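You operate a simulated robot arm through the tools that you are given. There is no shell and no other tool. Be economical: measure what you need, move in short steps, check, and stop when the job is done.

The job below is to be done with a simulated two-armed robot. You get a single attempt, and the scene is never put back.

TASK
Press the caliper hold key two times. Then put one of the shade tabs from the packing bench on the teal tray. Then put two of the plaster casts from the packing bench on the low shelf of the island desk. Then take the grey filter mat and put it on the shelf under the lamp bench. Then put the cup on the middle of the island desk away on the top of the supply bench. Then open the green drawer, put the strip on the free end of the printer shelf away in the inside of the green drawer and shut the drawer again. Then open the mill two tank drawer. Do these in the order given.

It is judged by the outcome, as a careful person would: the job done as asked, and still so three seconds after it is handed in. It fails if anything else is knocked over, pushed out of place, dropped, spilled or broken.

THE ROBOT
Two 7-joint arms with two-finger parallel grippers on one trunk, on a base that drives. Base frame: it is fixed to the floor where the robot stands at the start and does not move with it; the origin is under the middle of the robot, x ahead of it, y to its left, z up; the surface under the hand at the start is at about z = 0.88. Readings come in m, rad, newtons and seconds.
The left shoulder is at the start at [0.07, 0.177, 1.095], the right one opposite. With the tool pointing down near the work surface each hand reaches from about 0.3 to 0.74 m from the robot's upright axis, wherever it stands, measured 20 degrees to its own side. Places, roughly: caliper hold key [0.5, -0.2, 0.9]; cup (7x7x7 cm) [-1.4, 1.4, 1]; green drawer [-3, -2.4, 0.7]; grey filter mat (9x8x2 cm) [-2.6, 1.1, 0.9]; inside of the green drawer [-3, -2.5, 0.7]; low shelf of the island desk (62x24 cm) [-2.54, 1.3, 0.86]; mill two tank drawer [-1, 2.8, 0.9]; plaster cast [-2.25, -0.5, 1]; shade tab [-1.75, -0.25, 1]; shelf under the lamp bench [-2, -1.1, 0.3]; strip (10x6x3 cm) [-3.8, 1.5, 0.8]; teal tray (20x13x3 cm) [-1.9, -0.5, 0.9]; top of the supply bench [-1.2, -1.1, 0.8]. Payload 3.43 kg a hand.
Tool frame (each hand has its own): the origin (TCP) lies between the finger pads and is the grasp point; the fingertips stand 0.03 m ahead of it; z points along the fingers, y is the line along which they close. Largest opening 0.094 m; finger width 0.028, thickness 0.01; the body of the gripper, 0.05 by 0.096 m, starts 0.055 m behind the TCP.
Orientation is that of the tool frame in the base frame, as a unit quaternion [w, x, y, z]. With the fingers straight down and closing along the base's y, the tool's x points along the base's -x, its y along +y and its z along -z.

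THE INTERFACE
- The arms move only by the tool apply_moves. It takes "left_plan", "right_plan" or both (then of equal length, played together; a hand with none holds still); each is a list of rows, each a list of 7 numbers: the finger opening in m, from 0 to 0.094, then the shift along the tool's x, y, z in m, then the turn, a rotation vector about the tool's x, y, z in rad. In form: [[fingers, dx, dy, dz, ax, ay, az], ...]. A call has 1 to 12 rows; each row shifts and turns the commanded pose from where the row before left it, along the tool's axes as they then stand. Rows are played at 5 a second. More than 0.05 m and 0.15 rad between two rows, or a gripper value outside its range, and nothing of the call is played. Where a pose cannot be reached the arm comes as near as it can. A force on the tool above 40 N (or 10 N above the force at the start of the call, whichever is more), or a blocked arm, ends the call early, and 0.2 s more pass. Each finger travels about 0.153 m/s and halts on what it meets, pressing with about 32 N; the grip force reading is that of the motor and also rises with nothing between the fingers. The clock runs only during rows and for 0.2 s after the last one: add rows that do not move to give the fingers time. The reply holds the time, the measured pose of the TCP, the force on the tool along the base axes, the opening and the grip force, in the units named above and with some noise, with the torque about the TCP (base axes, N m) and any sound that the robot's microphone picked up.
- Cameras (640 x 400 px; columns grow to the right, rows downward): "scene" is now at [0.1324, -0.0216, 1.4122]; the picture's right is [-0.24, -0.97, -0.00], its down [-0.58, 0.15, -0.80] and it looks along [0.78, -0.20, -0.60] (base axes); focal length 292 px, centre (320, 200). "left" rides on the left gripper at [0.076, -0.014, -0.102] in its tool frame; the picture's right is [0.18, 0.98, 0.00], its down [-0.75, 0.14, -0.64] and it looks along [-0.63, 0.12, 0.77] (tool axes); focal length 243 px, centre (320, 200). "right" rides on the right gripper at [0.076, 0.014, -0.103] in its tool frame; the picture's right is [-0.18, 0.98, 0.00], its down [-0.75, -0.14, -0.64] and it looks along [-0.63, -0.12, 0.77] (tool axes); focal length 243 px, centre (320, 200). There is no depth. A picture from a camera that has moved, and an enlarged one, comes with that camera's place and axes in the base frame and with its lens.
- get_image(camera): a new picture of that camera. The clock stands still meanwhile.
- slide_trunk(by): slides the trunk up (or, below 0, down) by that many m; the arms and the scene camera ride with it, the base frame stays. It gives what a move gives, with no picture.
- base_move(legs): drives the robot by 1 to 6 legs, each [ahead, turn to the left] in m and rad, along the robot's own axes; the way and the turn of a leg run together, so that a leg with both is an arc; at most 1.5 m and 3.142 rad a leg. The arms and the cameras ride along, it lands a little off, and it stops where it bumps. It gives what a move gives.
- head_to(pan, tilt): turns the head with the scene camera to pan (to the left, within 1.501 rad either way) and tilt (down, from -0.506 to 1.204), counted from straight ahead of the robot. It gives what a move gives.
- enlarge(camera, box): a new picture of the part [left, top, right, bottom] of that camera's present view, enlarged. The clock stands still meanwhile.
- hand_in(): hands the job in; it is judged then, once.

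Work in short steps. Places have to be worked out from the pictures, the camera data and where the tool is seen: move nearer, look again, correct. Check each grasp and each placing, and mend what went wrong. You have 483 turns and 246 pictures in all, those below and enlarged ones among them. Open the grippers and draw the arms clear of the work before you hand the job in, unless the task says otherwise; then end with one line.

The tools are called after ">>>" by a JSON object that holds its "api" and its "payload". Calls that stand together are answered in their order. apply_moves: Moves the arms, as the interface text tells. Its arguments: {"type":"object","properties":{"left_plan":{"type":"array","items":{"type":"array","items":{"type":"number"}}},"right_plan":{"type":"array","items":{"type":"array","items":{"type":"number"}}}},"required":[]} The other tools are called the same way: slide_trunk (by) slides the trunk up or down; base_move (legs) drives the base; head_to (pan, tilt) turns the head that bears the scene camera; get_image (camera) takes a picture; enlarge (camera, box) takes an enlarged picture of a part of a camera's view; hand_in () hands the job in.

At the start:

```text
t: 0.0
left_eef_pos: [0.5296, 0.0279, 1.1629]
left_ee_rot: [0.0, -0.001, 1.0, -0.001]
left_contact_force: [0.2, -0.3, -1.0]
left_ft_torque: [0.03, 0.0, -0.02]
left_gripper_width: 0.0939
left_gripper_force: 0.1
right_eef_pos: [0.3807, -0.302, 1.1324]
right_ee_rot: [0.001, 0.0, 1.0, 0.0]
right_contact_force: [0.7, -0.1, -0.2]
right_ft_torque: [-0.03, -0.06, 0.02]
right_gripper_width: 0.094
right_gripper_force: 0.0
trunk travel left (down, up): [-0.675, 0.165]
robot x, y, heading: [0.0022, 0.0023, -0.0]
head pan, tilt: [-0.246, 0.644]
```

scene: 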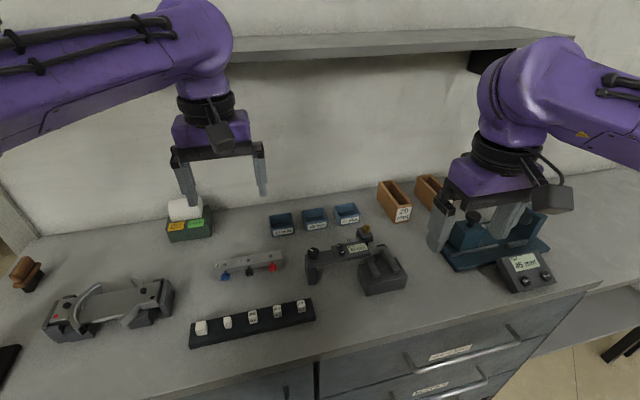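
right: 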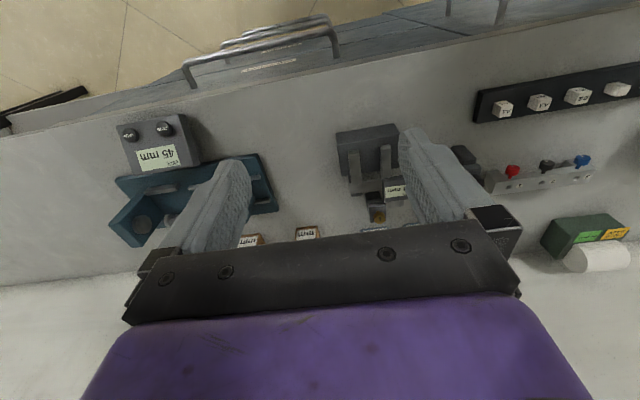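
left: 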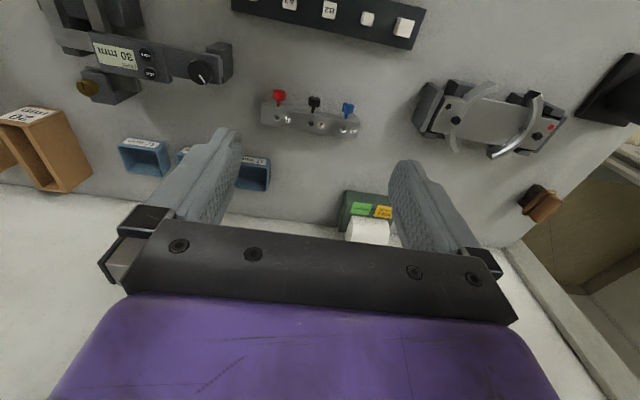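

The caliper-like device is around pixel (355,260) of the scene; I enlarge it to read the keys.

>>> {"api": "enlarge", "payload": {"camera": "scene", "box": [290, 210, 420, 300]}}

>>> {"api": "enlarge", "payload": {"camera": "left", "box": [40, 0, 240, 120]}}

>>> {"api": "enlarge", "payload": {"camera": "scene", "box": [430, 200, 580, 300]}}

```text
4.44 times, centred on (355, 255) of scene
camera zoom: at [0.1324, -0.0216, 1.4122], right [-0.24, -0.97, 0.0], down [-0.58, 0.15, -0.8], along [0.78, -0.2, -0.6], focal length 1299 px, centre (164, -44)
```

zoom: 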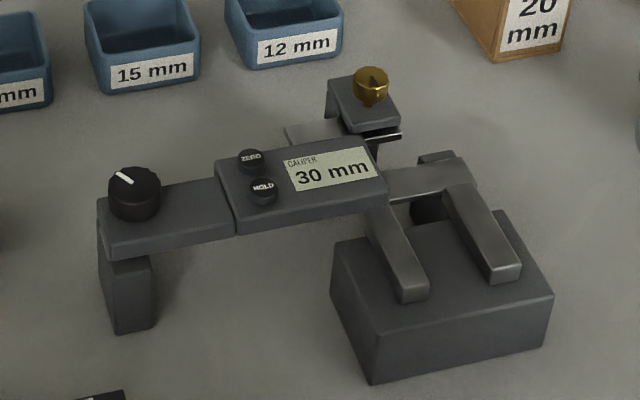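

```text
3.20 times, centred on (140, 60) of left
camera zoom: at [0.4532, 0.0122, 1.2649], right [-0.18, 0.98, 0.0], down [0.75, 0.14, 0.64], along [0.63, 0.12, -0.77], focal length 776 px, centre (896, 648)
```

zoom: 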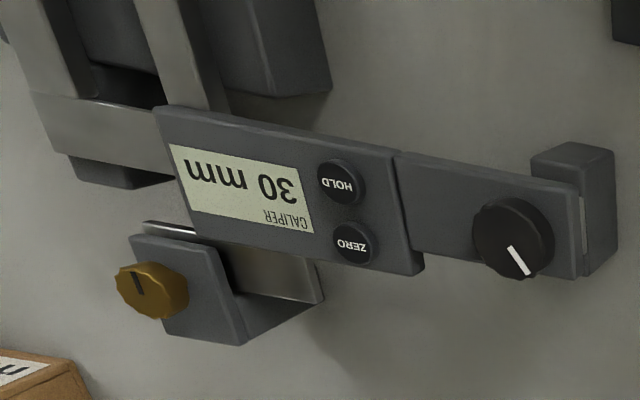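

```text
4.00 times, centred on (505, 250) of scene
camera zoom: at [0.1324, -0.0216, 1.4122], right [-0.24, -0.97, 0.0], down [-0.58, 0.15, -0.8], along [0.78, -0.2, -0.6], focal length 1169 px, centre (-420, 0)
```

zoom: 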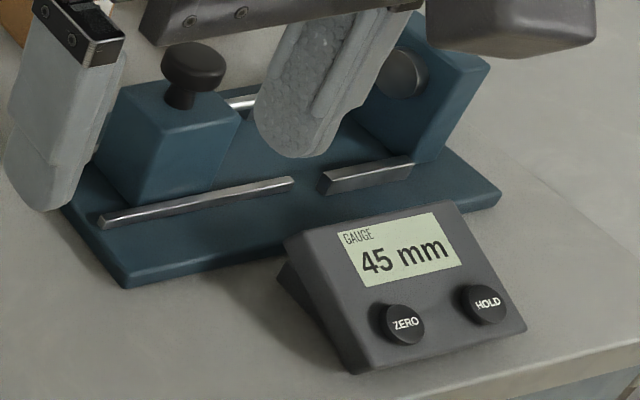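

HOLD key of the caliper triangulates to about (0.543, -0.175, 0.945), ZERO ~2.1 cm farther in x. I'll turn the right hand 90° (so the thin side lies toward ZERO) with fingers closed.

>>> {"api": "apply_moves", "payload": {"right_plan": [[0, 0, 0, 0, 0, 0, 0.15], [0, 0, 0, 0, 0, 0, 0.15], [0, 0, 0, 0, 0, 0, 0.15], [0, 0, 0, 0, 0, 0, 0.15], [0, 0, 0, 0, 0, 0, 0.15], [0, 0, 0, 0, 0, 0, 0.15], [0, 0, 0, 0, 0, 0, 0.15], [0, 0, 0, 0, 0, 0, 0.15], [0, 0, 0, 0, 0, 0, 0.15], [0, 0, 0, 0, 0, 0, 0.15], [0, 0, 0, 0, 0, 0, 0.07], [0, 0, 0, 0, 0, 0, 0]]}}

```text
t: 2.6
left_eef_pos: [0.5306, 0.0265, 1.1633]
left_ee_rot: [0.001, 0.0, 1.0, 0.0]
left_contact_force: [-0.5, 0.0, 0.4]
left_ft_torque: [0.0, 0.02, -0.01]
left_gripper_width: 0.094
left_gripper_force: 0.2
right_eef_pos: [0.3894, -0.3007, 1.1311]
right_ee_rot: [0.0, 0.707, 0.707, 0.001]
right_contact_force: [0.7, 0.2, 0.2]
right_ft_torque: [0.0, 0.01, 0.03]
right_gripper_width: 0.0001
right_gripper_force: 32.1
right hand out of reach, approached as far as the arm can: row 11
trunk travel left (down, up): [-0.675, 0.165]
robot x, y, heading: [0.0007, 0.0006, 0.002]
head pan, tilt: [-0.246, 0.644]
```

Turned. Now move above the key: +x 0.15, +y 0.126, staying at z ≈ 1.06.

>>> {"api": "apply_moves", "payload": {"right_plan": [[0, 0.03, 0.035, 0, 0, 0, 0], [0, 0.032, 0.036, 0, 0, 0, 0], [0, 0.032, 0.036, 0.01, 0, 0, 0], [0, 0.032, 0.036, 0.02, 0, 0, 0], [0, 0, 0, 0.03, 0, 0, 0], [0, 0, 0, 0, 0, 0, 0]]}}

>>> {"api": "get_image", "payload": {"camera": "scene"}}

>>> {"api": "get_image", "payload": {"camera": "right"}}

```text
refused: row 4 steps farther than a row can; nothing moved
```

```text
239 pictures are left
camera scene: at [0.1322, -0.0219, 1.4122], right [-0.24, -0.97, 0.0], down [-0.58, 0.15, -0.8], along [0.78, -0.19, -0.6], focal length 292 px, centre (320, 200)
```

scene: 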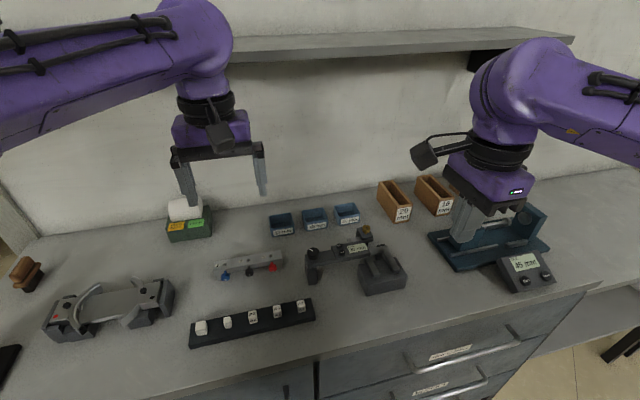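

```text
238 pictures are left
camera right: at [0.4018, -0.2238, 1.234], right [0.98, -0.18, 0.0], down [-0.14, -0.75, 0.64], along [-0.12, -0.63, -0.77], focal length 243 px, centre (320, 200)
```

right: 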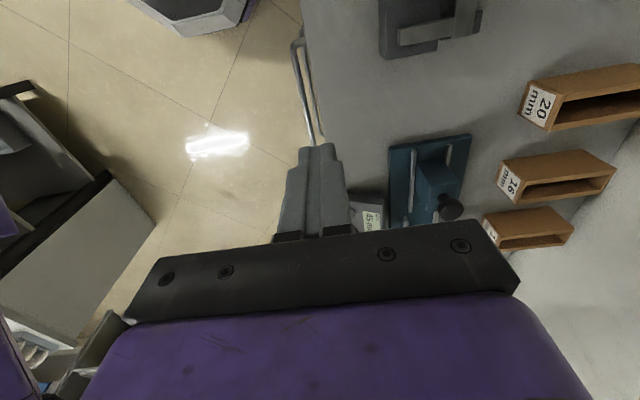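

Row step too large; I shorten the steps.

>>> {"api": "apply_moves", "payload": {"right_plan": [[0, 0.03, 0.035, 0, 0, 0, 0], [0, 0.032, 0.036, 0, 0, 0, 0], [0, 0.032, 0.036, 0, 0, 0, 0], [0, 0.032, 0.036, 0, 0, 0, 0], [0, 0, 0, 0.03, 0, 0, 0], [0, 0, 0, 0.03, 0, 0, 0], [0, 0, 0, 0.0, 0, 0, 0]]}}

>>> {"api": "get_image", "payload": {"camera": "right"}}

>>> {"api": "enlarge", "payload": {"camera": "scene", "box": [290, 190, 420, 290]}}

```text
t: 4.2
left_eef_pos: [0.5317, 0.0283, 1.1629]
left_ee_rot: [0.0, 0.001, 1.0, -0.001]
left_contact_force: [0.1, 0.2, 0.3]
left_ft_torque: [0.0, 0.0, 0.0]
left_gripper_width: 0.0938
left_gripper_force: 0.1
right_eef_pos: [0.5307, -0.1719, 1.0712]
right_ee_rot: [0.0, 0.706, 0.708, 0.001]
right_contact_force: [-0.3, -0.4, 0.8]
right_ft_torque: [0.0, 0.02, -0.01]
right_gripper_width: 0.0
right_gripper_force: 32.3
trunk travel left (down, up): [-0.675, 0.165]
robot x, y, heading: [0.0026, 0.0, 0.007]
head pan, tilt: [-0.246, 0.644]
```

```text
237 pictures are left
camera right: at [0.544, -0.0941, 1.1729], right [0.98, -0.18, 0.0], down [-0.14, -0.75, 0.64], along [-0.12, -0.63, -0.77], focal length 243 px, centre (320, 200)
```

right: 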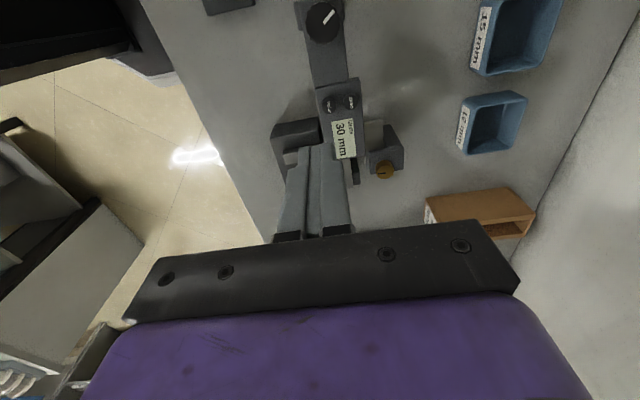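

```text
4.00 times, centred on (355, 240) of scene
camera zoom: at [0.1326, -0.021, 1.4122], right [-0.24, -0.97, 0.0], down [-0.58, 0.15, -0.8], along [0.78, -0.2, -0.6], focal length 1169 px, centre (180, 40)
```

zoom: 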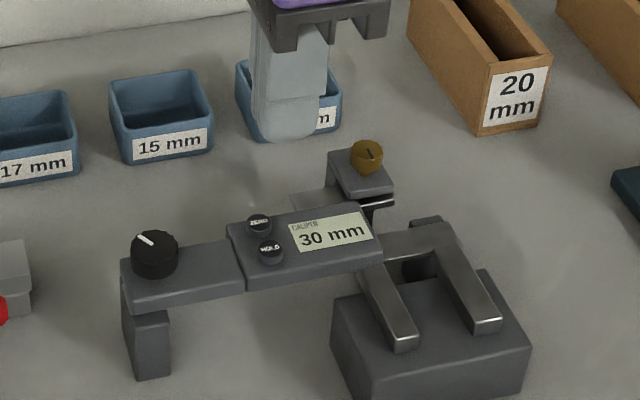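

Key estimate refined to (0.538, -0.171, 0.948). Lower to tips ≈ 0.97 with a small x correction and look again.

>>> {"api": "apply_moves", "payload": {"right_plan": [[0, 0.001, 0.004, 0.03, 0, 0, 0], [0, 0, 0, 0.03, 0, 0, 0], [0, 0, 0, 0.008, 0, 0, 0], [0, 0, 0, 0.0, 0, 0, 0]]}}

>>> {"api": "enlarge", "payload": {"camera": "right", "box": [240, 60, 440, 260]}}

>>> {"api": "enlarge", "payload": {"camera": "scene", "box": [310, 210, 400, 280]}}

```text
t: 5.2
left_eef_pos: [0.5302, 0.0273, 1.1624]
left_ee_rot: [0.0, 0.0, 1.0, 0.001]
left_contact_force: [0.4, -1.6, 0.4]
left_ft_torque: [0.01, 0.02, -0.02]
left_gripper_width: 0.0939
left_gripper_force: 0.0
right_eef_pos: [0.5366, -0.1711, 1.0036]
right_ee_rot: [0.001, 0.707, 0.707, 0.001]
right_contact_force: [0.2, -1.1, -0.1]
right_ft_torque: [-0.01, 0.0, -0.02]
right_gripper_width: 0.0
right_gripper_force: 32.3
trunk travel left (down, up): [-0.675, 0.165]
robot x, y, heading: [-0.0017, -0.0002, 0.001]
head pan, tilt: [-0.246, 0.644]
```

```text
2.00 times, centred on (340, 160) of right
camera zoom: at [0.5485, -0.0937, 1.1062], right [0.98, -0.18, 0.0], down [-0.14, -0.75, 0.64], along [-0.12, -0.63, -0.77], focal length 485 px, centre (280, 280)
```

zoom: 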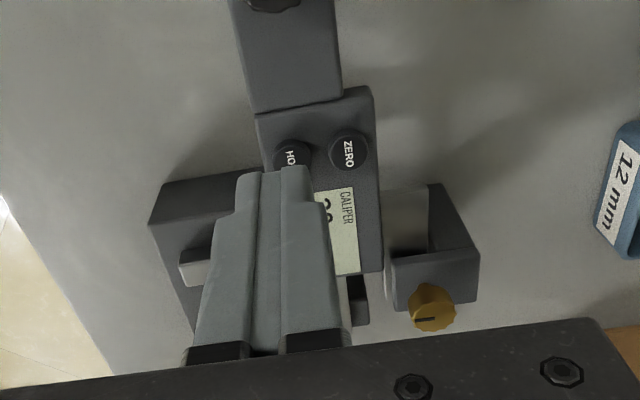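

```text
5.71 times, centred on (355, 245) of scene
camera zoom: at [0.1327, -0.0213, 1.4122], right [-0.24, -0.97, 0.0], down [-0.58, 0.15, -0.8], along [0.78, -0.2, -0.6], focal length 1670 px, centre (120, -57)
```

zoom: 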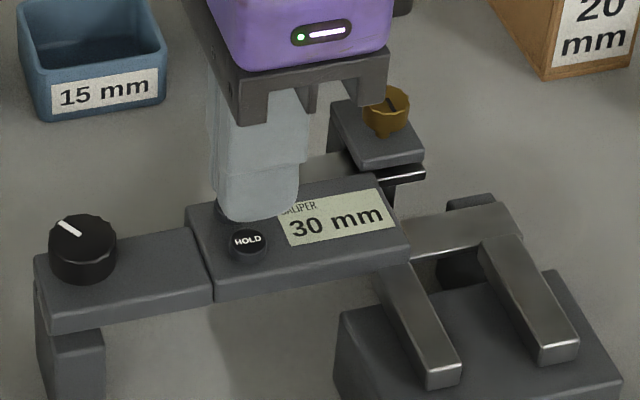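

Hold key ≈ (0.539, -0.169), directly under the fingertips with a margin to ZERO. Descend in small steps.

>>> {"api": "apply_moves", "payload": {"right_plan": [[0, 0.0, 0.001, 0.006, 0, 0, 0], [0, 0, 0, 0.005, 0, 0, 0], [0, 0, 0, 0.004, 0, 0, 0], [0, 0, 0, 0.002, 0, 0, 0], [0, 0, 0, 0.002, 0, 0, 0]]}}

>>> {"api": "enlarge", "payload": {"camera": "right", "box": [240, 60, 440, 260]}}

```text
t: 6.4
left_eef_pos: [0.5297, 0.0273, 1.1631]
left_ee_rot: [0.0, -0.001, 1.0, 0.0]
left_contact_force: [0.0, 0.8, -0.1]
left_ft_torque: [-0.02, 0.0, 0.02]
left_gripper_width: 0.094
left_gripper_force: 0.1
right_eef_pos: [0.5371, -0.1726, 0.9843]
right_ee_rot: [0.0, 0.706, 0.708, 0.001]
right_contact_force: [1.2, 0.4, 0.2]
right_ft_torque: [-0.01, 0.02, 0.04]
right_gripper_width: 0.0
right_gripper_force: 32.4
trunk travel left (down, up): [-0.675, 0.165]
robot x, y, heading: [-0.0005, 0.0006, 0.003]
head pan, tilt: [-0.246, 0.644]
```

```text
2.00 times, centred on (340, 160) of right
camera zoom: at [0.5497, -0.0953, 1.0875], right [0.98, -0.18, 0.0], down [-0.14, -0.75, 0.64], along [-0.12, -0.63, -0.77], focal length 485 px, centre (280, 280)
```

zoom: 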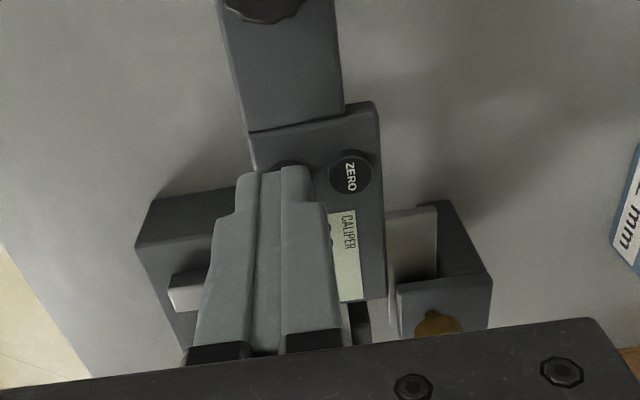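

No contact yet at tip z=0.954; continue down in 2 mm steps.

>>> {"api": "apply_moves", "payload": {"right_plan": [[0, 0.004, 0.0, 0.002, 0, 0, 0], [0, 0, 0, 0.002, 0, 0, 0], [0, 0, 0, 0.002, 0, 0, 0]]}}

```text
t: 7.2
left_eef_pos: [0.5302, 0.0271, 1.1635]
left_ee_rot: [-0.001, 0.001, 1.0, 0.0]
left_contact_force: [-0.4, -0.4, 0.1]
left_ft_torque: [-0.02, 0.0, -0.02]
left_gripper_width: 0.0938
left_gripper_force: 0.1
right_eef_pos: [0.5362, -0.169, 0.9776]
right_ee_rot: [0.001, 0.706, 0.708, 0.001]
right_contact_force: [-0.2, -0.3, 0.7]
right_ft_torque: [-0.01, 0.0, 0.0]
right_gripper_width: 0.0001
right_gripper_force: 32.3
trunk travel left (down, up): [-0.675, 0.165]
robot x, y, heading: [-0.0007, -0.0019, -0.004]
head pan, tilt: [-0.246, 0.644]
```

Still free; continue.

>>> {"api": "apply_moves", "payload": {"right_plan": [[0, 0.0, 0.0, 0.0015, 0, 0, 0], [0, 0, 0, 0.0015, 0, 0, 0]]}}

>>> {"api": "enlarge", "payload": {"camera": "scene", "box": [310, 210, 400, 280]}}

```text
t: 7.8
left_eef_pos: [0.5291, 0.0265, 1.1622]
left_ee_rot: [0.001, 0.0, 1.0, 0.0]
left_contact_force: [-0.6, 0.3, -0.5]
left_ft_torque: [0.04, 0.0, -0.01]
left_gripper_width: 0.0941
left_gripper_force: 0.1
right_eef_pos: [0.5366, -0.1689, 0.978]
right_ee_rot: [0.001, 0.707, 0.707, 0.002]
right_contact_force: [1.5, -1.9, 4.3]
right_ft_torque: [-0.06, -0.03, 0.02]
right_gripper_width: 0.0001
right_gripper_force: 31.9
trunk travel left (down, up): [-0.675, 0.165]
robot x, y, heading: [0.0033, -0.0019, -0.001]
head pan, tilt: [-0.246, 0.644]
heard: click
```

```text
5.71 times, centred on (355, 245) of scene
camera zoom: at [0.1319, -0.0216, 1.4123], right [-0.24, -0.97, 0.0], down [-0.58, 0.15, -0.8], along [0.78, -0.2, -0.6], focal length 1670 px, centre (120, -57)
```

zoom: 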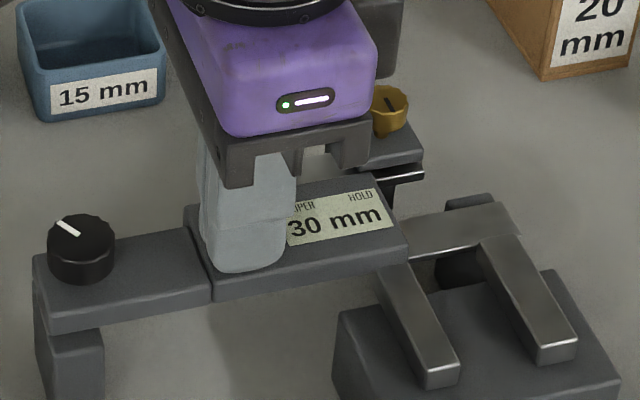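

Click heard and display shows HOLD. Retract 8 mm and press again.

>>> {"api": "apply_moves", "payload": {"right_plan": [[0, 0.0, 0.0, -0.004, 0, 0, 0], [0, 0, 0, -0.006, 0, 0, 0], [0, 0, 0, 0, 0, 0, 0]]}}

>>> {"api": "apply_moves", "payload": {"right_plan": [[0, 0.0, 0.0, 0.004, 0, 0, 0], [0, 0, 0, 0.003, 0, 0, 0], [0, 0, 0, 0.0015, 0, 0, 0], [0, 0, 0, 0.0015, 0, 0, 0]]}}

>>> {"api": "enlarge", "payload": {"camera": "scene", "box": [310, 210, 400, 280]}}

```text
t: 8.6
left_eef_pos: [0.5294, 0.0271, 1.1625]
left_ee_rot: [0.001, 0.0, 1.0, -0.001]
left_contact_force: [-0.5, -0.6, 0.2]
left_ft_torque: [0.01, 0.03, -0.03]
left_gripper_width: 0.0939
left_gripper_force: 0.1
right_eef_pos: [0.537, -0.1683, 0.9844]
right_ee_rot: [0.0, 0.706, 0.708, 0.001]
right_contact_force: [-0.1, -0.2, 0.1]
right_ft_torque: [0.0, -0.03, 0.01]
right_gripper_width: 0.0
right_gripper_force: 32.4
trunk travel left (down, up): [-0.675, 0.165]
robot x, y, heading: [-0.0019, 0.0037, -0.004]
head pan, tilt: [-0.246, 0.644]
```

```text
t: 9.6
left_eef_pos: [0.5303, 0.0265, 1.1622]
left_ee_rot: [0.001, 0.0, 1.0, 0.0]
left_contact_force: [0.1, 0.7, -0.2]
left_ft_torque: [0.01, 0.01, 0.01]
left_gripper_width: 0.0941
left_gripper_force: 0.1
right_eef_pos: [0.5367, -0.1686, 0.9758]
right_ee_rot: [0.001, 0.706, 0.708, 0.001]
right_contact_force: [1.8, -0.1, 6.7]
right_ft_torque: [0.02, -0.06, 0.03]
right_gripper_width: 0.0001
right_gripper_force: 32.3
trunk travel left (down, up): [-0.675, 0.165]
robot x, y, heading: [0.0018, -0.0025, 0.0]
head pan, tilt: [-0.246, 0.644]
heard: click
```

```text
5.71 times, centred on (355, 245) of scene
camera zoom: at [0.1318, -0.0212, 1.4124], right [-0.24, -0.97, 0.0], down [-0.58, 0.15, -0.8], along [0.78, -0.2, -0.6], focal length 1670 px, centre (120, -57)
```

zoom: 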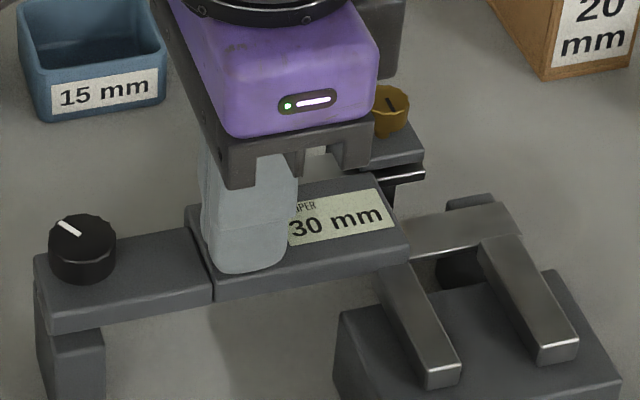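

Second press registered (HOLD indicator off). Now raise the right hand and draw it back, turning it to its original orientation.

>>> {"api": "apply_moves", "payload": {"right_plan": [[0, 0, 0, -0.01, 0, 0, 0], [0, 0, 0, -0.04, 0, 0, 0], [0, 0, 0, -0.05, 0, 0, 0], [0, 0, 0, -0.05, 0, 0, 0], [0, -0.03, -0.035, 0, 0, 0, -0.15], [0, -0.03, -0.035, 0, 0, 0, -0.15], [0, 0, 0, 0, 0, 0, -0.15], [0, 0, 0, 0, 0, 0, -0.15], [0, 0, 0, 0, 0, 0, -0.15], [0, 0, 0, 0, 0, 0, -0.15], [0, 0, 0, 0, 0, 0, -0.15], [0, 0, 0, 0, 0, 0, -0.15]]}}

>>> {"api": "apply_moves", "payload": {"right_plan": [[0, 0, 0, 0, 0, 0, -0.15], [0, 0, 0, 0, 0, 0, -0.15], [0, 0, 0, 0, 0, 0, -0.07], [0.094, 0, 0, 0, 0, 0, 0]]}}

>>> {"api": "head_to", "payload": {"pan": 1.5, "tilt": 0.3}}

>>> {"api": "get_image", "payload": {"camera": "scene"}}

```text
t: 12.2
left_eef_pos: [0.5303, 0.0273, 1.1631]
left_ee_rot: [0.0, 0.0, 1.0, -0.001]
left_contact_force: [-0.3, 0.1, -1.1]
left_ft_torque: [-0.01, 0.01, 0.04]
left_gripper_width: 0.0937
left_gripper_force: 0.1
right_eef_pos: [0.4716, -0.2347, 1.1254]
right_ee_rot: [0.0, 0.182, 0.983, 0.001]
right_contact_force: [0.2, -0.2, 0.2]
right_ft_torque: [0.0, 0.01, 0.0]
right_gripper_width: 0.0
right_gripper_force: 32.1
trunk travel left (down, up): [-0.675, 0.165]
robot x, y, heading: [0.0063, 0.0001, -0.001]
head pan, tilt: [-0.246, 0.644]
```

```text
t: 13.2
left_eef_pos: [0.5291, 0.0273, 1.1626]
left_ee_rot: [0.001, 0.0, 1.0, 0.0]
left_contact_force: [-0.2, 0.8, -0.1]
left_ft_torque: [-0.03, 0.0, 0.05]
left_gripper_width: 0.094
left_gripper_force: 0.1
right_eef_pos: [0.4715, -0.2348, 1.1255]
right_ee_rot: [0.001, -0.001, 1.0, 0.0]
right_contact_force: [0.5, -0.8, -0.1]
right_ft_torque: [-0.01, 0.0, -0.02]
right_gripper_width: 0.094
right_gripper_force: 0.0
trunk travel left (down, up): [-0.675, 0.165]
robot x, y, heading: [0.0026, -0.0005, 0.002]
head pan, tilt: [-0.246, 0.644]
```

```text
t: 15.0
left_eef_pos: [0.5312, 0.0266, 1.1622]
left_ee_rot: [-0.001, 0.0, 1.0, 0.0]
left_contact_force: [-1.0, 1.1, -0.5]
left_ft_torque: [-0.01, -0.01, -0.01]
left_gripper_width: 0.0941
left_gripper_force: 0.1
right_eef_pos: [0.4707, -0.2333, 1.1253]
right_ee_rot: [0.0, -0.001, 1.0, 0.0]
right_contact_force: [0.3, 0.3, 0.5]
right_ft_torque: [-0.03, -0.01, -0.01]
right_gripper_width: 0.0938
right_gripper_force: 0.1
trunk travel left (down, up): [-0.675, 0.165]
robot x, y, heading: [-0.001, 0.0007, 0.002]
head pan, tilt: [1.499, 0.3]
```

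```text
230 pictures are left
camera scene: at [0.0549, 0.0928, 1.4435], right [1.0, -0.07, 0.0], down [-0.02, -0.29, -0.96], along [0.07, 0.95, -0.3], focal length 292 px, centre (320, 200)
```

scene: 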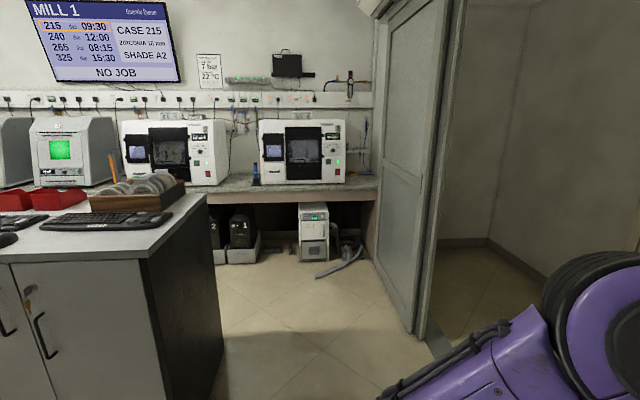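

Retract both hands near the body, then look around (other views) to plan the drive.

>>> {"api": "apply_moves", "payload": {"left_plan": [[0.05, 0.03, 0.03, -0.01, 0, 0, 0], [0.05, 0.03, 0.03, -0.01, 0, 0, 0], [0.05, 0.03, 0.03, -0.01, 0, 0, 0], [0.05, 0.03, 0.03, -0.01, 0, 0, 0], [0.05, 0.02, 0.02, -0.01, 0, 0, 0]], "right_plan": [[0.05, 0.03, -0.005, -0.015, 0, 0, 0], [0.05, 0.03, -0.005, -0.015, 0, 0, 0], [0.05, 0.03, 0, -0.015, 0, 0, 0], [0.05, 0, 0, -0.015, 0, 0, 0], [0.05, 0, 0, -0.015, 0, 0, 0]]}}

>>> {"api": "head_to", "payload": {"pan": -1.5, "tilt": 0.4}}

>>> {"api": "get_image", "payload": {"camera": "scene"}}

```text
t: 16.2
left_eef_pos: [0.3874, 0.167, 1.2118]
left_ee_rot: [0.0, 0.0, 1.0, -0.001]
left_contact_force: [-1.3, -0.7, -0.3]
left_ft_torque: [0.02, -0.04, 0.0]
left_gripper_width: 0.0502
left_gripper_force: 0.1
right_eef_pos: [0.3813, -0.2441, 1.2005]
right_ee_rot: [0.001, 0.0, 1.0, 0.0]
right_contact_force: [0.2, 0.0, 0.6]
right_ft_torque: [-0.02, -0.01, 0.02]
right_gripper_width: 0.0499
right_gripper_force: 0.0
trunk travel left (down, up): [-0.675, 0.165]
robot x, y, heading: [0.0014, 0.0014, 0.002]
head pan, tilt: [1.499, 0.3]
```

```text
t: 18.8
left_eef_pos: [0.3882, 0.166, 1.2117]
left_ee_rot: [0.0, 0.0, 1.0, 0.0]
left_contact_force: [-0.1, 0.6, 0.6]
left_ft_torque: [-0.01, 0.0, 0.02]
left_gripper_width: 0.0502
left_gripper_force: 0.0
right_eef_pos: [0.3821, -0.2443, 1.2012]
right_ee_rot: [0.001, 0.0, 1.0, -0.001]
right_contact_force: [-0.3, 0.8, -0.1]
right_ft_torque: [0.02, -0.03, 0.02]
right_gripper_width: 0.05
right_gripper_force: 0.0
trunk travel left (down, up): [-0.675, 0.165]
robot x, y, heading: [0.0026, -0.0011, -0.002]
head pan, tilt: [-1.499, 0.4]
```

```text
229 pictures are left
camera scene: at [0.0547, -0.0927, 1.4342], right [-1.0, -0.07, 0.0], down [-0.03, 0.39, -0.92], along [0.07, -0.92, -0.39], focal length 292 px, centre (320, 200)
```

scene: 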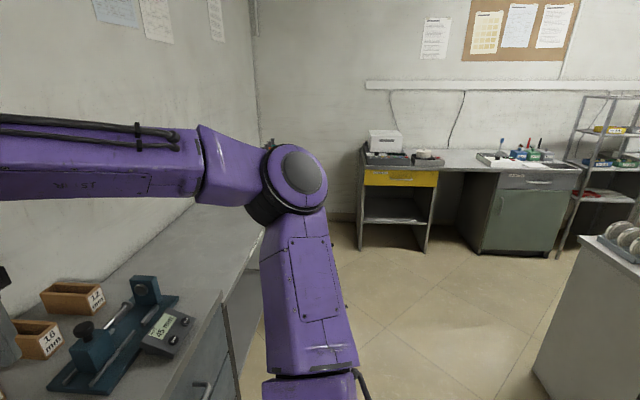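

Clear room around me. Turn around 180° to see the packing bench and others.

>>> {"api": "base_move", "payload": {"legs": [[0, 3.14]]}}

>>> {"api": "head_to", "payload": {"pan": 0, "tilt": 0.35}}

>>> {"api": "get_image", "payload": {"camera": "scene"}}

>>> {"api": "head_to", "payload": {"pan": -0.9, "tilt": 0.35}}

>>> {"api": "get_image", "payload": {"camera": "scene"}}

>>> {"api": "head_to", "payload": {"pan": 0.9, "tilt": 0.35}}

>>> {"api": "get_image", "payload": {"camera": "scene"}}

```text
t: 26.5
left_eef_pos: [-0.3889, -0.1656, 1.2116]
left_ee_rot: [0.0, 1.0, -0.002, 0.0]
left_contact_force: [0.5, -0.4, 0.4]
left_ft_torque: [0.0, 0.02, 0.0]
left_gripper_width: 0.0498
left_gripper_force: 0.0
right_eef_pos: [-0.3816, 0.2452, 1.2003]
right_ee_rot: [0.001, 1.0, -0.001, 0.0]
right_contact_force: [0.3, 0.2, -0.4]
right_ft_torque: [-0.02, 0.03, 0.0]
right_gripper_width: 0.05
right_gripper_force: 0.0
trunk travel left (down, up): [-0.675, 0.165]
robot x, y, heading: [0.0012, 0.0006, 3.133]
head pan, tilt: [-1.499, 0.4]
```

```text
t: 28.1
left_eef_pos: [-0.3894, -0.1651, 1.2115]
left_ee_rot: [-0.002, 1.0, -0.001, 0.0]
left_contact_force: [0.1, -0.1, 0.4]
left_ft_torque: [-0.01, 0.02, 0.02]
left_gripper_width: 0.0499
left_gripper_force: 0.0
right_eef_pos: [-0.3815, 0.2472, 1.2]
right_ee_rot: [0.0, 1.0, 0.0, -0.002]
right_contact_force: [0.2, 0.7, -0.2]
right_ft_torque: [0.05, 0.03, 0.02]
right_gripper_width: 0.05
right_gripper_force: 0.1
trunk travel left (down, up): [-0.675, 0.165]
robot x, y, heading: [-0.004, -0.0011, 3.136]
head pan, tilt: [0.0, 0.351]
```

```text
228 pictures are left
camera scene: at [-0.1454, 0.0006, 1.4388], right [0.0, 1.0, 0.0], down [0.34, 0.0, -0.94], along [-0.94, 0.0, -0.34], focal length 292 px, centre (320, 200)
```

scene: 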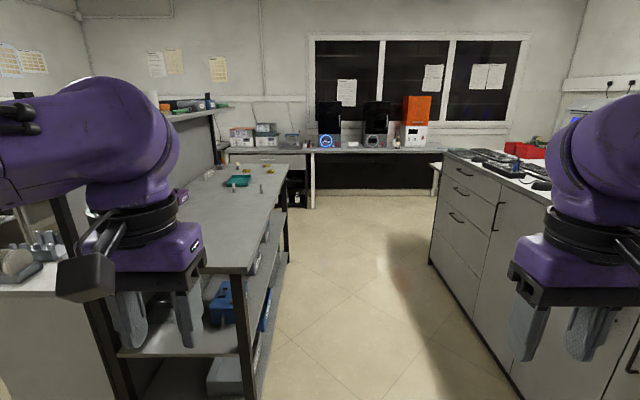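

```text
t: 29.3
left_eef_pos: [-0.3885, -0.1651, 1.2116]
left_ee_rot: [0.0, 1.0, -0.002, -0.001]
left_contact_force: [-0.1, 0.2, 0.1]
left_ft_torque: [-0.01, -0.02, -0.01]
left_gripper_width: 0.0501
left_gripper_force: 0.1
right_eef_pos: [-0.3826, 0.2458, 1.2003]
right_ee_rot: [0.0, 1.0, -0.001, 0.0]
right_contact_force: [0.5, 0.2, 0.1]
right_ft_torque: [0.04, -0.03, 0.01]
right_gripper_width: 0.0497
right_gripper_force: 0.1
trunk travel left (down, up): [-0.675, 0.165]
robot x, y, heading: [0.0024, -0.0007, 3.144]
head pan, tilt: [-0.901, 0.351]
```

```text
227 pictures are left
camera scene: at [-0.11, 0.0734, 1.4388], right [0.78, 0.62, 0.0], down [0.21, -0.27, -0.94], along [-0.58, 0.74, -0.34], focal length 292 px, centre (320, 200)
```

scene: 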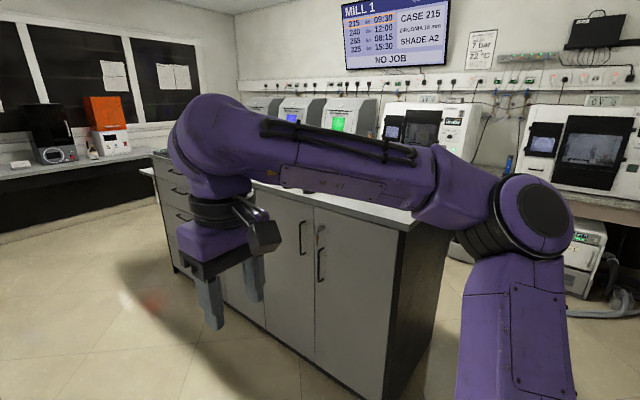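

```text
t: 31.1
left_eef_pos: [-0.3884, -0.1652, 1.2114]
left_ee_rot: [0.0, 1.0, -0.002, 0.0]
left_contact_force: [-0.8, -0.1, -0.4]
left_ft_torque: [0.01, -0.01, 0.01]
left_gripper_width: 0.05
left_gripper_force: 0.0
right_eef_pos: [-0.3819, 0.2456, 1.1998]
right_ee_rot: [0.001, 1.0, -0.001, -0.001]
right_contact_force: [-0.4, -0.9, 0.7]
right_ft_torque: [-0.01, -0.02, 0.0]
right_gripper_width: 0.05
right_gripper_force: 0.1
trunk travel left (down, up): [-0.675, 0.165]
robot x, y, heading: [-0.0009, 0.0009, 3.142]
head pan, tilt: [0.901, 0.351]
```

```text
226 pictures are left
camera scene: at [-0.1103, -0.0725, 1.4388], right [-0.78, 0.62, 0.0], down [0.21, 0.27, -0.94], along [-0.59, -0.73, -0.34], focal length 292 px, centre (320, 200)
```

scene: 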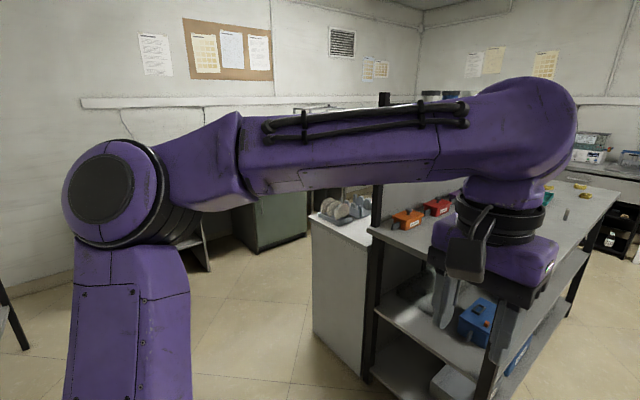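

Layout understood: packing bench to the left of the aisle (edge y≈-0.24), island desk to the right (y≈0.95). Drive to about (-1.8, 0.17) and turn to face the packing bench.

>>> {"api": "base_move", "payload": {"legs": [[0, -0.1], [1.4, 0], [0.42, 0], [0, 1.67]]}}

>>> {"api": "head_to", "payload": {"pan": 0, "tilt": 0.6}}

>>> {"api": "get_image", "payload": {"camera": "scene"}}

```text
t: 44.9
left_eef_pos: [-1.6437, -0.2148, 1.212]
left_ee_rot: [0.0, 0.701, 0.713, 0.0]
left_contact_force: [-0.1, 0.4, -0.1]
left_ft_torque: [0.0, 0.02, -0.01]
left_gripper_width: 0.0501
left_gripper_force: 0.0
right_eef_pos: [-2.0557, -0.2151, 1.1993]
right_ee_rot: [0.001, 0.701, 0.713, 0.0]
right_contact_force: [0.0, 1.0, 1.2]
right_ft_torque: [-0.01, 0.02, -0.03]
right_gripper_width: 0.0502
right_gripper_force: 0.0
trunk travel left (down, up): [-0.675, 0.165]
robot x, y, heading: [-1.8176, 0.1694, -1.554]
head pan, tilt: [0.901, 0.351]
```

```text
t: 46.1
left_eef_pos: [-1.6435, -0.2164, 1.2121]
left_ee_rot: [0.001, 0.701, 0.713, 0.0]
left_contact_force: [0.0, -0.5, 0.3]
left_ft_torque: [-0.01, -0.01, 0.01]
left_gripper_width: 0.05
left_gripper_force: 0.0
right_eef_pos: [-2.055, -0.216, 1.1997]
right_ee_rot: [0.0, 0.7, 0.714, 0.0]
right_contact_force: [-0.3, 0.5, 0.2]
right_ft_torque: [0.01, 0.02, -0.03]
right_gripper_width: 0.05
right_gripper_force: 0.0
trunk travel left (down, up): [-0.675, 0.165]
robot x, y, heading: [-1.8204, 0.1716, -1.554]
head pan, tilt: [0.0, 0.6]
```

```text
225 pictures are left
camera scene: at [-1.8165, 0.0317, 1.416], right [-1.0, -0.02, 0.0], down [-0.01, 0.56, -0.83], along [0.02, -0.82, -0.56], focal length 292 px, centre (320, 200)
```

scene: 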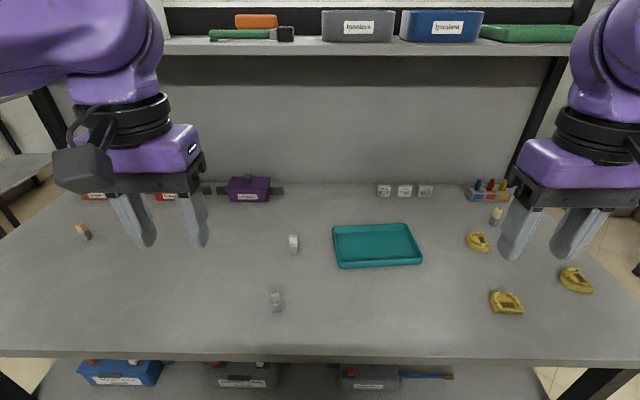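

Zoom in on the small items to tell shade tabs and plaster casts apart.

>>> {"api": "enlarge", "payload": {"camera": "scene", "box": [250, 170, 440, 320]}}

>>> {"api": "enlarge", "payload": {"camera": "scene", "box": [440, 170, 630, 330]}}

>>> {"api": "enlarge", "payload": {"camera": "scene", "box": [60, 160, 300, 320]}}

```text
2.67 times, centred on (345, 245) of scene
camera zoom: at [-1.8165, 0.0317, 1.416], right [-1.0, -0.02, 0.0], down [-0.01, 0.56, -0.83], along [0.02, -0.82, -0.56], focal length 779 px, centre (253, 80)
```

zoom: 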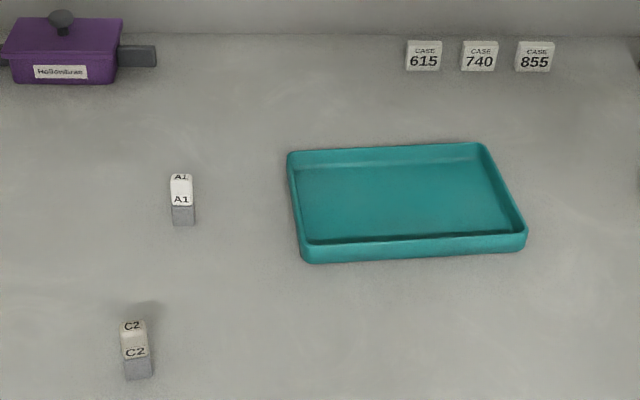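

```text
2.50 times, centred on (535, 250) of scene
camera zoom: at [-1.8165, 0.0317, 1.416], right [-1.0, -0.02, 0.0], down [-0.01, 0.56, -0.83], along [0.02, -0.82, -0.56], focal length 731 px, centre (-218, 75)
```

zoom: 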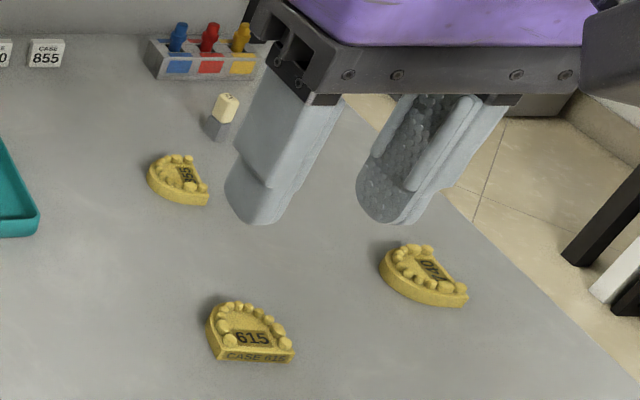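

```text
2.50 times, centred on (180, 240) of scene
camera zoom: at [-1.8165, 0.0317, 1.416], right [-1.0, -0.02, 0.0], down [-0.01, 0.56, -0.83], along [0.02, -0.82, -0.56], focal length 731 px, centre (670, 100)
```

zoom: 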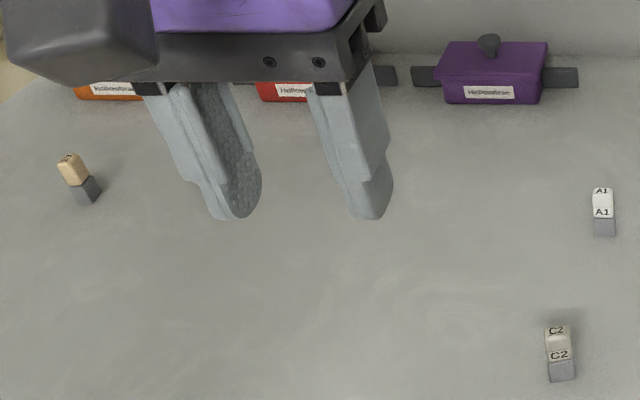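

Tab C2 is near (-1.72,-0.33). Move the left hand above it, opened, and look with its camera.

>>> {"api": "apply_moves", "payload": {"left_plan": [[0.06, -0.03, -0.025, 0.01, 0, 0, 0], [0.06, -0.03, -0.025, 0.01, 0, 0, 0], [0.06, -0.03, -0.025, 0.01, 0, 0, 0], [0.06, -0.02, 0, 0.04, 0, 0, 0], [0.06, 0, 0, 0.04, 0, 0, 0], [0.06, 0, 0, 0, 0, 0, 0]]}}

>>> {"api": "get_image", "payload": {"camera": "left"}}

>>> {"api": "enlarge", "payload": {"camera": "scene", "box": [200, 200, 360, 320]}}

```text
t: 47.5
left_eef_pos: [-1.7156, -0.327, 1.102]
left_ee_rot: [0.001, 0.701, 0.713, -0.001]
left_contact_force: [-0.7, -0.3, -0.2]
left_ft_torque: [-0.03, -0.02, -0.02]
left_gripper_width: 0.0599
left_gripper_force: 0.1
right_eef_pos: [-2.0541, -0.2163, 1.2007]
right_ee_rot: [0.002, 0.7, 0.714, 0.0]
right_contact_force: [0.2, 0.2, -0.1]
right_ft_torque: [0.0, 0.02, 0.01]
right_gripper_width: 0.05
right_gripper_force: 0.0
trunk travel left (down, up): [-0.675, 0.165]
robot x, y, heading: [-1.8154, 0.1698, -1.552]
head pan, tilt: [0.0, 0.6]
```

```text
221 pictures are left
camera left: at [-1.731, -0.251, 1.2037], right [0.98, 0.2, 0.0], down [0.15, -0.75, 0.64], along [0.13, -0.63, -0.77], focal length 243 px, centre (320, 200)
```

left: 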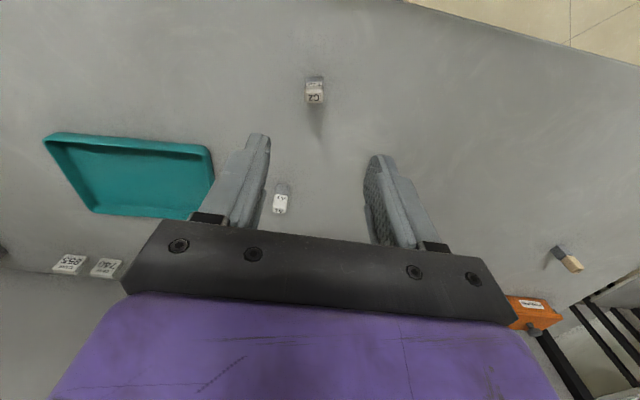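

```text
3.33 times, centred on (280, 260) of scene
camera zoom: at [-1.8169, 0.032, 1.416], right [-1.0, -0.02, 0.0], down [-0.01, 0.56, -0.83], along [0.01, -0.82, -0.56], focal length 974 px, centre (453, 0)
```

zoom: 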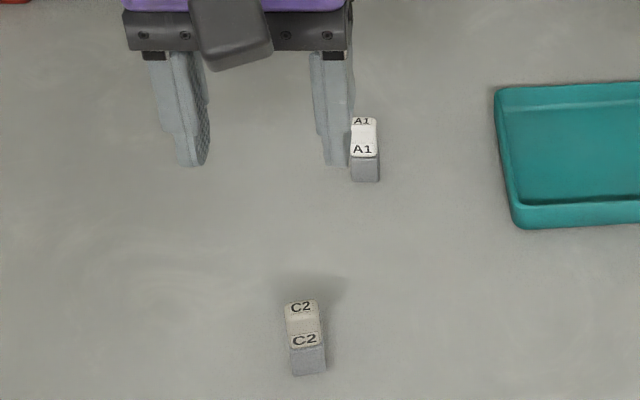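

C2: base z≈0.90, top ≈0.94, centre (-1.722,-0.331). Lower the left hand over it to z≈0.94.

>>> {"api": "apply_moves", "payload": {"left_plan": [[0.06, -0.004, -0.006, 0.04, 0, 0, 0], [0.06, 0, 0, 0.04, 0, 0, 0], [0.06, 0, 0, 0.04, 0, 0, 0], [0.06, 0, 0, 0.025, 0, 0, 0], [0.06, 0, 0, 0.017, 0, 0, 0], [0.06, 0, 0, 0, 0, 0, 0]]}}

>>> {"api": "get_image", "payload": {"camera": "left"}}

>>> {"api": "enlarge", "payload": {"camera": "scene", "box": [200, 200, 360, 320]}}

```text
t: 48.9
left_eef_pos: [-1.7229, -0.3297, 0.9388]
left_ee_rot: [0.0, 0.7, 0.714, -0.001]
left_contact_force: [0.7, 0.4, -0.2]
left_ft_torque: [-0.02, -0.01, -0.01]
left_gripper_width: 0.0601
left_gripper_force: 0.0
right_eef_pos: [-2.0542, -0.2159, 1.2002]
right_ee_rot: [0.002, 0.7, 0.714, 0.0]
right_contact_force: [0.3, -0.1, -1.4]
right_ft_torque: [-0.01, 0.03, -0.01]
right_gripper_width: 0.0498
right_gripper_force: 0.0
trunk travel left (down, up): [-0.675, 0.165]
robot x, y, heading: [-1.8197, 0.1716, -1.553]
head pan, tilt: [0.0, 0.6]
```

```text
219 pictures are left
camera left: at [-1.7382, -0.2548, 1.0407], right [0.98, 0.2, 0.0], down [0.15, -0.75, 0.64], along [0.13, -0.63, -0.77], focal length 243 px, centre (320, 200)
```

left: 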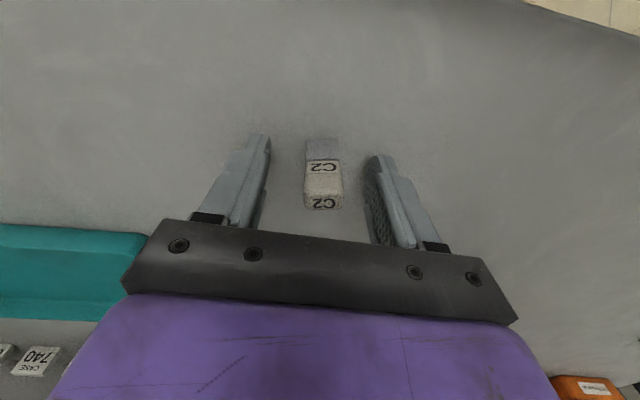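

```text
3.33 times, centred on (280, 260) of scene
camera zoom: at [-1.8167, 0.0319, 1.416], right [-1.0, -0.02, 0.0], down [-0.01, 0.56, -0.83], along [0.01, -0.82, -0.56], focal length 974 px, centre (453, 0)
```

zoom: 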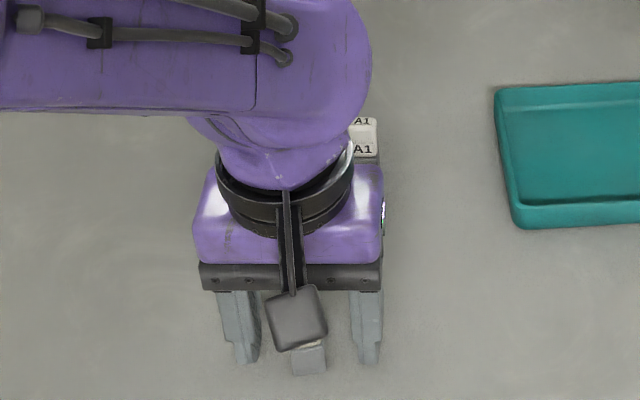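

Tab is between the fingers. Close.

>>> {"api": "apply_moves", "payload": {"left_plan": [[0.02, 0, 0, 0, 0, 0, 0], [0.0, 0, 0, 0, 0, 0, 0], [0.0, 0, 0, 0, 0, 0, 0], [0.0, 0, 0, -0.01, 0, 0, 0], [0.0, 0, 0, -0.04, 0, 0, 0], [0.0, 0, 0, -0.04, 0, 0, 0], [0, 0, 0, 0, 0, 0, 0]]}}

>>> {"api": "get_image", "payload": {"camera": "left"}}

```text
t: 50.5
left_eef_pos: [-1.7219, -0.3316, 1.0312]
left_ee_rot: [-0.001, 0.701, 0.713, 0.0]
left_contact_force: [0.1, -0.2, -0.7]
left_ft_torque: [0.01, -0.03, -0.01]
left_gripper_width: 0.0202
left_gripper_force: 32.0
right_eef_pos: [-2.0541, -0.2164, 1.2]
right_ee_rot: [0.0, 0.7, 0.714, 0.0]
right_contact_force: [-0.5, -0.5, -0.5]
right_ft_torque: [0.01, 0.01, -0.02]
right_gripper_width: 0.05
right_gripper_force: 0.1
trunk travel left (down, up): [-0.675, 0.165]
robot x, y, heading: [-1.8168, 0.1687, -1.553]
head pan, tilt: [0.0, 0.6]
```

```text
217 pictures are left
camera left: at [-1.7378, -0.2553, 1.133], right [0.98, 0.2, 0.0], down [0.15, -0.75, 0.64], along [0.13, -0.63, -0.77], focal length 243 px, centre (320, 200)
```

left: 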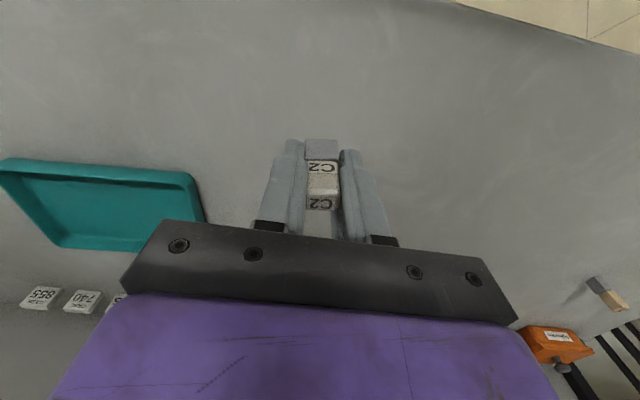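

Tab held. Carry it above the tray (centre ≈ (-1.94,-0.505)), aiming for (-1.91,-0.495).

>>> {"api": "apply_moves", "payload": {"left_plan": [[0.0, -0.03, -0.036, 0, 0, 0, 0], [0.0, -0.03, -0.036, 0, 0, 0, 0], [0.0, -0.03, -0.036, 0, 0, 0, 0], [0.0, -0.03, -0.036, 0, 0, 0, 0], [0.0, -0.03, -0.036, 0, 0, 0, 0], [0.0, -0.01, -0.011, 0, 0, 0, 0], [0, 0, 0, 0, 0, 0, 0]]}}

>>> {"api": "get_image", "payload": {"camera": "left"}}

>>> {"api": "get_image", "payload": {"camera": "scene"}}

```text
t: 52.1
left_eef_pos: [-1.8466, -0.4361, 1.0286]
left_ee_rot: [0.001, 0.701, 0.713, 0.001]
left_contact_force: [0.7, 0.2, -0.1]
left_ft_torque: [-0.01, 0.0, 0.02]
left_gripper_width: 0.0204
left_gripper_force: 31.4
left hand out of reach, approached as far as the arm can: row 4, 5, 6
right_eef_pos: [-2.0543, -0.2154, 1.2008]
right_ee_rot: [0.001, 0.7, 0.714, 0.0]
right_contact_force: [0.6, -0.1, -0.1]
right_ft_torque: [0.01, -0.01, 0.03]
right_gripper_width: 0.0501
right_gripper_force: 0.1
trunk travel left (down, up): [-0.675, 0.165]
robot x, y, heading: [-1.8173, 0.1715, -1.553]
head pan, tilt: [0.0, 0.6]
```

```text
216 pictures are left
camera left: at [-1.8624, -0.3613, 1.1318], right [0.98, 0.2, 0.0], down [0.15, -0.75, 0.64], along [0.13, -0.63, -0.77], focal length 243 px, centre (320, 200)
```

left: 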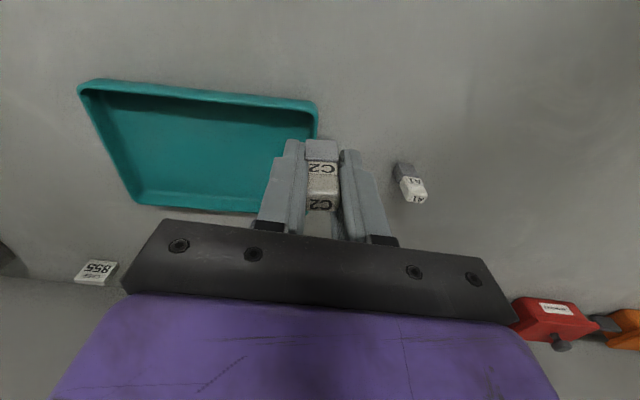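

```text
215 pictures are left
camera scene: at [-1.8167, 0.0319, 1.416], right [-1.0, -0.02, 0.0], down [-0.01, 0.56, -0.83], along [0.01, -0.82, -0.56], focal length 292 px, centre (320, 200)
```

scene: 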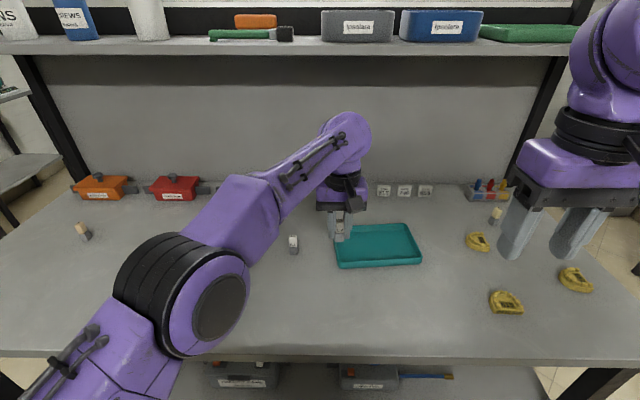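

Out of reach in this pose; I'll turn the base right by 0.3 rad so that the tray is on the left hand's own side (hand is clear of things at this height).

>>> {"api": "base_move", "payload": {"legs": [[0, -0.3]]}}

>>> {"api": "get_image", "payload": {"camera": "left"}}

```text
t: 53.4
left_eef_pos: [-2.0218, -0.4014, 1.0296]
left_ee_rot: [-0.001, 0.798, 0.603, 0.0]
left_contact_force: [-0.6, 1.3, -0.8]
left_ft_torque: [-0.04, 0.0, -0.02]
left_gripper_width: 0.0201
left_gripper_force: 31.7
right_eef_pos: [-2.1558, -0.1314, 1.2008]
right_ee_rot: [0.001, 0.798, 0.603, -0.001]
right_contact_force: [0.1, -0.1, 0.3]
right_ft_torque: [-0.02, 0.0, -0.01]
right_gripper_width: 0.05
right_gripper_force: 0.1
trunk travel left (down, up): [-0.675, 0.165]
robot x, y, heading: [-1.8169, 0.1722, -1.846]
head pan, tilt: [0.0, 0.6]
```

```text
214 pictures are left
camera left: at [-2.0141, -0.3258, 1.1315], right [1.0, -0.09, 0.0], down [-0.07, -0.76, 0.64], along [-0.06, -0.64, -0.77], focal length 243 px, centre (320, 200)
```

left: 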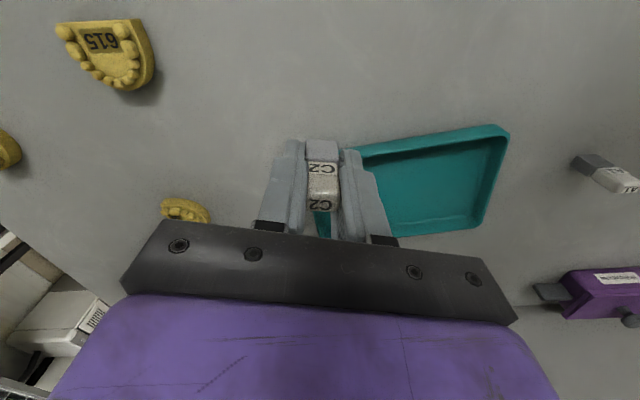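

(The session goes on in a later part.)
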